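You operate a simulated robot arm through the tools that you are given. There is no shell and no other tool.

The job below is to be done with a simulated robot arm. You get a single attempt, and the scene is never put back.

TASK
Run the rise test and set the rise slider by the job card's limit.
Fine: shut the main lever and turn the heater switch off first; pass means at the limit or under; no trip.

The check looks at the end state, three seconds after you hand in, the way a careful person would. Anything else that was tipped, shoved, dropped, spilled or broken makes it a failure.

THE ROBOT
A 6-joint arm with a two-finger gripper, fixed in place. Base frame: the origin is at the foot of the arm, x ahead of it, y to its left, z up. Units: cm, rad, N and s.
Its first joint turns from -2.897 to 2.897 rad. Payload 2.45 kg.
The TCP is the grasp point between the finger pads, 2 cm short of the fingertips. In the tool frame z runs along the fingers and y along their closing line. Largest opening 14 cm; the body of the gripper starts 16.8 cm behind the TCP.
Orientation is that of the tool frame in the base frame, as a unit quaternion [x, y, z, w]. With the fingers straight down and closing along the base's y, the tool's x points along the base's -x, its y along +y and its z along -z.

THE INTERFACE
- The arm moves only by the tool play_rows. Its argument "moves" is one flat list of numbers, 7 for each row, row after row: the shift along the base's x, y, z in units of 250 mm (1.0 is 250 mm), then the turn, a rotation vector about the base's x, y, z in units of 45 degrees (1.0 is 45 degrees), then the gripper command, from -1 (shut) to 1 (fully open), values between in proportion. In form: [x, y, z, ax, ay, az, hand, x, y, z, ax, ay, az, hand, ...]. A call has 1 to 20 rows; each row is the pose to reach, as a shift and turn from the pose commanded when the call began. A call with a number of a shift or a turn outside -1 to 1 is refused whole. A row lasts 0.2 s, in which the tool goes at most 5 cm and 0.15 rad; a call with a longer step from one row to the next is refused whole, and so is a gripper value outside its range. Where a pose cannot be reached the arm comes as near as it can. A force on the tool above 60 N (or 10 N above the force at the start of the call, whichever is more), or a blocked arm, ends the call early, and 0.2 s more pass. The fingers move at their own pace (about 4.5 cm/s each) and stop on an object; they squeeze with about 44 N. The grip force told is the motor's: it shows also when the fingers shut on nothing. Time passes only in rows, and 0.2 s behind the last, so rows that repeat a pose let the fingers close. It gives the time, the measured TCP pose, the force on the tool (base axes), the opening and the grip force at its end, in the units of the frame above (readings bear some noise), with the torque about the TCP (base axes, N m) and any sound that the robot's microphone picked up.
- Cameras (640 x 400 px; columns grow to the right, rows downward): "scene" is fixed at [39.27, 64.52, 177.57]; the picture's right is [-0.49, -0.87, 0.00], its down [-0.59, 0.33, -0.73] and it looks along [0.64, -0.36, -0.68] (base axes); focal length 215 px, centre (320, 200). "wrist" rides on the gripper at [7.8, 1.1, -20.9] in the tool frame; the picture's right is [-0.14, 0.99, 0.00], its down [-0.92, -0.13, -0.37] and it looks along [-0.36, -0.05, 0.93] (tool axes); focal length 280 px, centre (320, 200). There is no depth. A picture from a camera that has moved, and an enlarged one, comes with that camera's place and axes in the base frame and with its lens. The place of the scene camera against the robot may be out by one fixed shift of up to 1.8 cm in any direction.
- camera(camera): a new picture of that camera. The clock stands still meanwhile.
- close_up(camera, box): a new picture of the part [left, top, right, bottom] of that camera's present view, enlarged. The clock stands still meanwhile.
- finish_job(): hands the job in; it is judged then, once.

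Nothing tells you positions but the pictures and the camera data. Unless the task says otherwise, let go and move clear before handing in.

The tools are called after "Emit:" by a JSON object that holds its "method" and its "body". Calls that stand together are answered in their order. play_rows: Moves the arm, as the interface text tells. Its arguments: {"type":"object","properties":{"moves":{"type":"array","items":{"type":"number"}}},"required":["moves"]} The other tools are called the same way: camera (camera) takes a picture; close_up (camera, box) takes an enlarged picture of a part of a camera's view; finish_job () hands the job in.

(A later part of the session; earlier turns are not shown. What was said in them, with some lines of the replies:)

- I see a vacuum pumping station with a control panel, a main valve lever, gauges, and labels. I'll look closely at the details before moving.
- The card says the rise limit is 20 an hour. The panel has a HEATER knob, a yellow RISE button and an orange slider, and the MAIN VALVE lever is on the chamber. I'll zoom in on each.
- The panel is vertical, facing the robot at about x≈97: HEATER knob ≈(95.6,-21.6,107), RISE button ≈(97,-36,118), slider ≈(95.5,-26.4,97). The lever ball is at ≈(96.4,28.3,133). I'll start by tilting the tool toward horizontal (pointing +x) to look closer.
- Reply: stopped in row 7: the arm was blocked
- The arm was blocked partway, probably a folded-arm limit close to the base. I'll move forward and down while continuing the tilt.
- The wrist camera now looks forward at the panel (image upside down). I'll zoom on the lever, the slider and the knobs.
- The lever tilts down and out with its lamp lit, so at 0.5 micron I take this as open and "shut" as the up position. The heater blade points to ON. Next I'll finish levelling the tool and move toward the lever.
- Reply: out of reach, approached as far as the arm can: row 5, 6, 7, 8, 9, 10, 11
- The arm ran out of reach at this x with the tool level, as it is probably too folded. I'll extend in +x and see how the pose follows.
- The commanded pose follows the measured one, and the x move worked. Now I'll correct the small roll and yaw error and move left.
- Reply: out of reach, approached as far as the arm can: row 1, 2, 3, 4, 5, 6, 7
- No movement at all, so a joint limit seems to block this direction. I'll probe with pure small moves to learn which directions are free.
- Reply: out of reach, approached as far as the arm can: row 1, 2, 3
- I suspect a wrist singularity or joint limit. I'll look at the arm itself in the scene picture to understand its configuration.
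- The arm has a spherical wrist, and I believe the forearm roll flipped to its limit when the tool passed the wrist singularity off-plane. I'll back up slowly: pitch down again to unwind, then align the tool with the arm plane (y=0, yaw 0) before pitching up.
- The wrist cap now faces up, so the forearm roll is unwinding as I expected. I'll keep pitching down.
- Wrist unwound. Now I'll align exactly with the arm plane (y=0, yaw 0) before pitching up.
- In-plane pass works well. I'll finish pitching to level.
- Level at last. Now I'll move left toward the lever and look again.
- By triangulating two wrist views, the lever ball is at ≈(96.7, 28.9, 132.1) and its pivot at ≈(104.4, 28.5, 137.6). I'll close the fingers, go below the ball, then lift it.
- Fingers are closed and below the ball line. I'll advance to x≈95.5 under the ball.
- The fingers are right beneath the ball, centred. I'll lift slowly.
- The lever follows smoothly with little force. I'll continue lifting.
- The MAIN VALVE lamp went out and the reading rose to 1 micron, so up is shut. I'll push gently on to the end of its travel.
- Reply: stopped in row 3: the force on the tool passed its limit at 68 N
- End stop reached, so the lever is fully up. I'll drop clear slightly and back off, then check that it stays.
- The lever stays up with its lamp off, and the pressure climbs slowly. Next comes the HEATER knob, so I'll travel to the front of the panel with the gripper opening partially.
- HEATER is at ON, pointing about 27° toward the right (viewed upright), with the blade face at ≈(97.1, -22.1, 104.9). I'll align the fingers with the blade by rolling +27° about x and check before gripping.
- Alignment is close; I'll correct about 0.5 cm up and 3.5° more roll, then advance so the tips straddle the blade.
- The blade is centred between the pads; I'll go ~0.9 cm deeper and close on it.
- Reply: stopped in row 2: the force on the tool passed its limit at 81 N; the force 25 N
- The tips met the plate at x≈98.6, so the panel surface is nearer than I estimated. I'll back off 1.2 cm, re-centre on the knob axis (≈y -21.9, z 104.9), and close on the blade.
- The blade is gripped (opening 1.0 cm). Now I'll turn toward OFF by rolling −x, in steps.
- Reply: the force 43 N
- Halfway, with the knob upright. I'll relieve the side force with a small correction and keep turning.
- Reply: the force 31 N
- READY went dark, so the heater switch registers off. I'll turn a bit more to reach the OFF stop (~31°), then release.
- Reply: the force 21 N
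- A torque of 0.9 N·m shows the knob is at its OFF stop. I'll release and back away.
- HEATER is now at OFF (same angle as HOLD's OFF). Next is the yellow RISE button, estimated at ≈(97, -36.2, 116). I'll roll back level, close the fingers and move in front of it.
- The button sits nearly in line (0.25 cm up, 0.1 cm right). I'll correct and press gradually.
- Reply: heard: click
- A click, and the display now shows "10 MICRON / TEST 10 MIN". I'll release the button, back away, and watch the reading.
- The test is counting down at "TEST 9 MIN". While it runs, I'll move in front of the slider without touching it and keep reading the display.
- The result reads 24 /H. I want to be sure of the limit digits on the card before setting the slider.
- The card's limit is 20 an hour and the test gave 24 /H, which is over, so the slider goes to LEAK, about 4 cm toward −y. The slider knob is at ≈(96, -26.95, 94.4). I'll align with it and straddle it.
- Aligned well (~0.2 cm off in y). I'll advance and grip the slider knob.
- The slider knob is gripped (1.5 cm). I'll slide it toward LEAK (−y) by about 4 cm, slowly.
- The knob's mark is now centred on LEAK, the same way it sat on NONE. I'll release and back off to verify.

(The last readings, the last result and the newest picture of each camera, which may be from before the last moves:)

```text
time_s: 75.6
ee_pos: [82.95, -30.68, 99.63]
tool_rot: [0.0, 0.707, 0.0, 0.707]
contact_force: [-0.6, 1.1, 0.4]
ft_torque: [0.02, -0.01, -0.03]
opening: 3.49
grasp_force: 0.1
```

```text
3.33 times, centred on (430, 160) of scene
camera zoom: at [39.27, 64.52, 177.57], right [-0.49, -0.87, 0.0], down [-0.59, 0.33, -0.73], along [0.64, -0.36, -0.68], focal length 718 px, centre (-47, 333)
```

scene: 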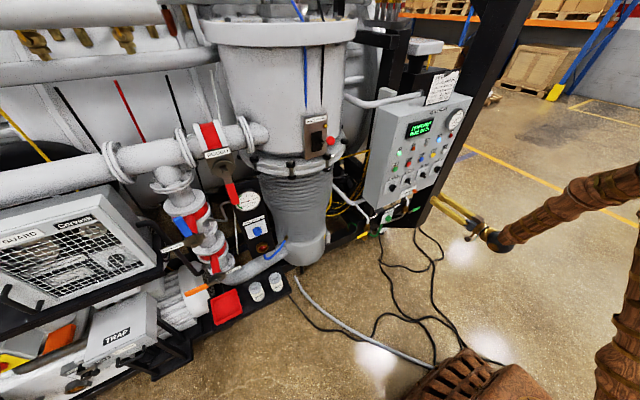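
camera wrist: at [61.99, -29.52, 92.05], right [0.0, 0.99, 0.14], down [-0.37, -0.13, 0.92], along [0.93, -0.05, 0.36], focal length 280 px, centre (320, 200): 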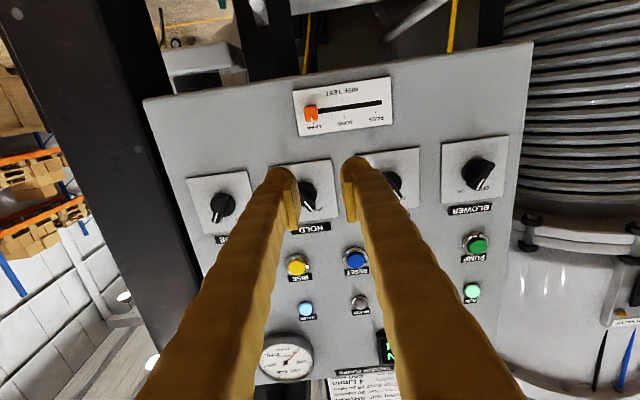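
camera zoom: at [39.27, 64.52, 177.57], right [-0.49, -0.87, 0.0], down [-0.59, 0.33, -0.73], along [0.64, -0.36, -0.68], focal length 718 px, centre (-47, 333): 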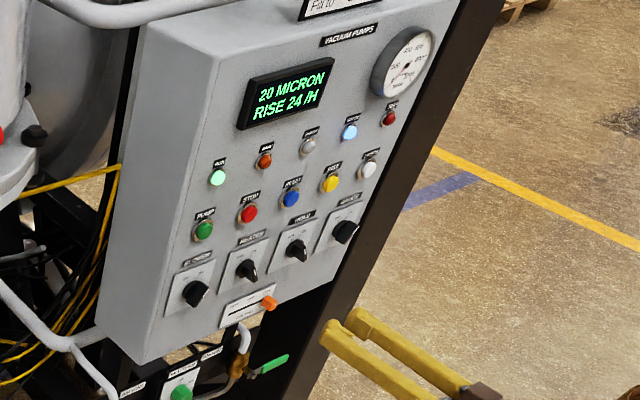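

Emit:
{"method": "close_up", "body": {"camera": "wrist", "box": [285, 70, 405, 140]}}

Emit:
{"method": "close_up", "body": {"camera": "scene", "box": [295, 105, 345, 175]}}

Emit:
{"method": "close_up", "body": {"camera": "scene", "box": [380, 165, 450, 215]}}

```text
5.33 times, centred on (345, 105) of wrist
camera zoom: at [61.99, -29.52, 92.05], right [0.0, 0.99, 0.14], down [-0.37, -0.13, 0.92], along [0.93, -0.05, 0.36], focal length 1495 px, centre (187, 707)
```

zoom: 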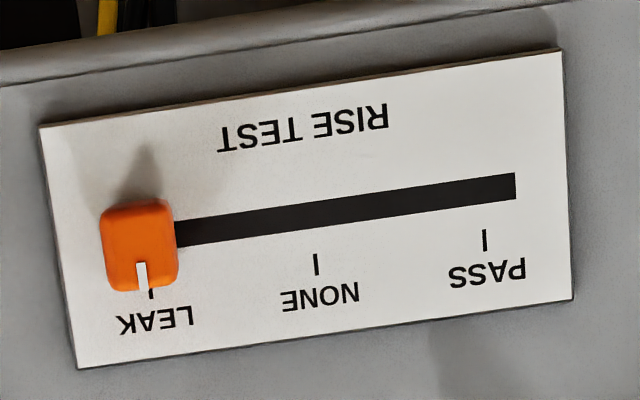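

```text
5.71 times, centred on (320, 140) of scene
camera zoom: at [39.27, 64.52, 177.57], right [-0.49, -0.87, 0.0], down [-0.59, 0.33, -0.73], along [0.64, -0.36, -0.68], focal length 1231 px, centre (320, 543)
```

zoom: 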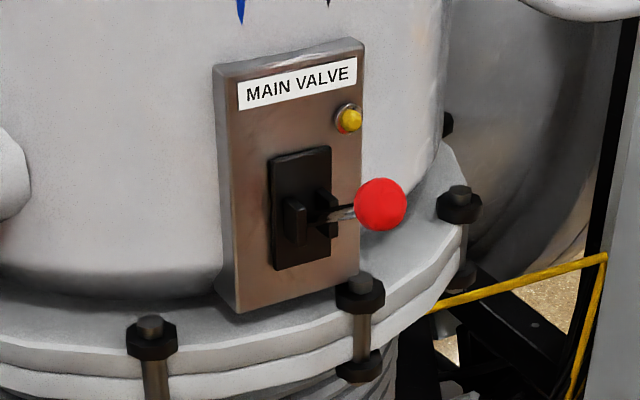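

```text
8.00 times, centred on (415, 190) of scene
camera zoom: at [39.27, 64.52, 177.57], right [-0.49, -0.87, 0.0], down [-0.59, 0.33, -0.73], along [0.64, -0.36, -0.68], focal length 1724 px, centre (-440, 280)
```

zoom: 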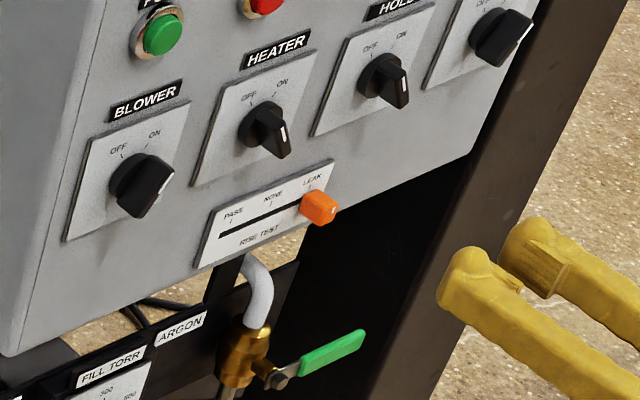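

Everything checks out. The MAIN VALVE lever is fully up with its lamp off, HEATER is at OFF, the result reads 24 /H against a limit of 20, the slider is on LEAK, TRIP is dark and the arm is clear. I'm handing in.

Emit:
{"method": "finish_job", "body": {}}

```text
The job is handed in.
```

The rise test came out at 24 an hour, over the job card's limit of 20, so I set the rise slider to LEAK.

- **Preparation:** I pushed the main lever up to its stop and its lamp went out. I then turned the heater switch to OFF, and only after that pressed RISE.
- **Test:** The display counted down 10 minutes and then showed "20 MICRON / RISE 24 /H".
- **End state:** The TRIP lamp was dark at my last look. The slider mark sat on the LEAK tick, and the gripper was open and clear of the panel.
- **Contact:** While lining up on the heater knob, the fingertips pressed against its plate and the force limit stopped the arm (81 N). I backed off, and the later pictures show no damage or shift.

The job is handed in; I have not seen the check's result.
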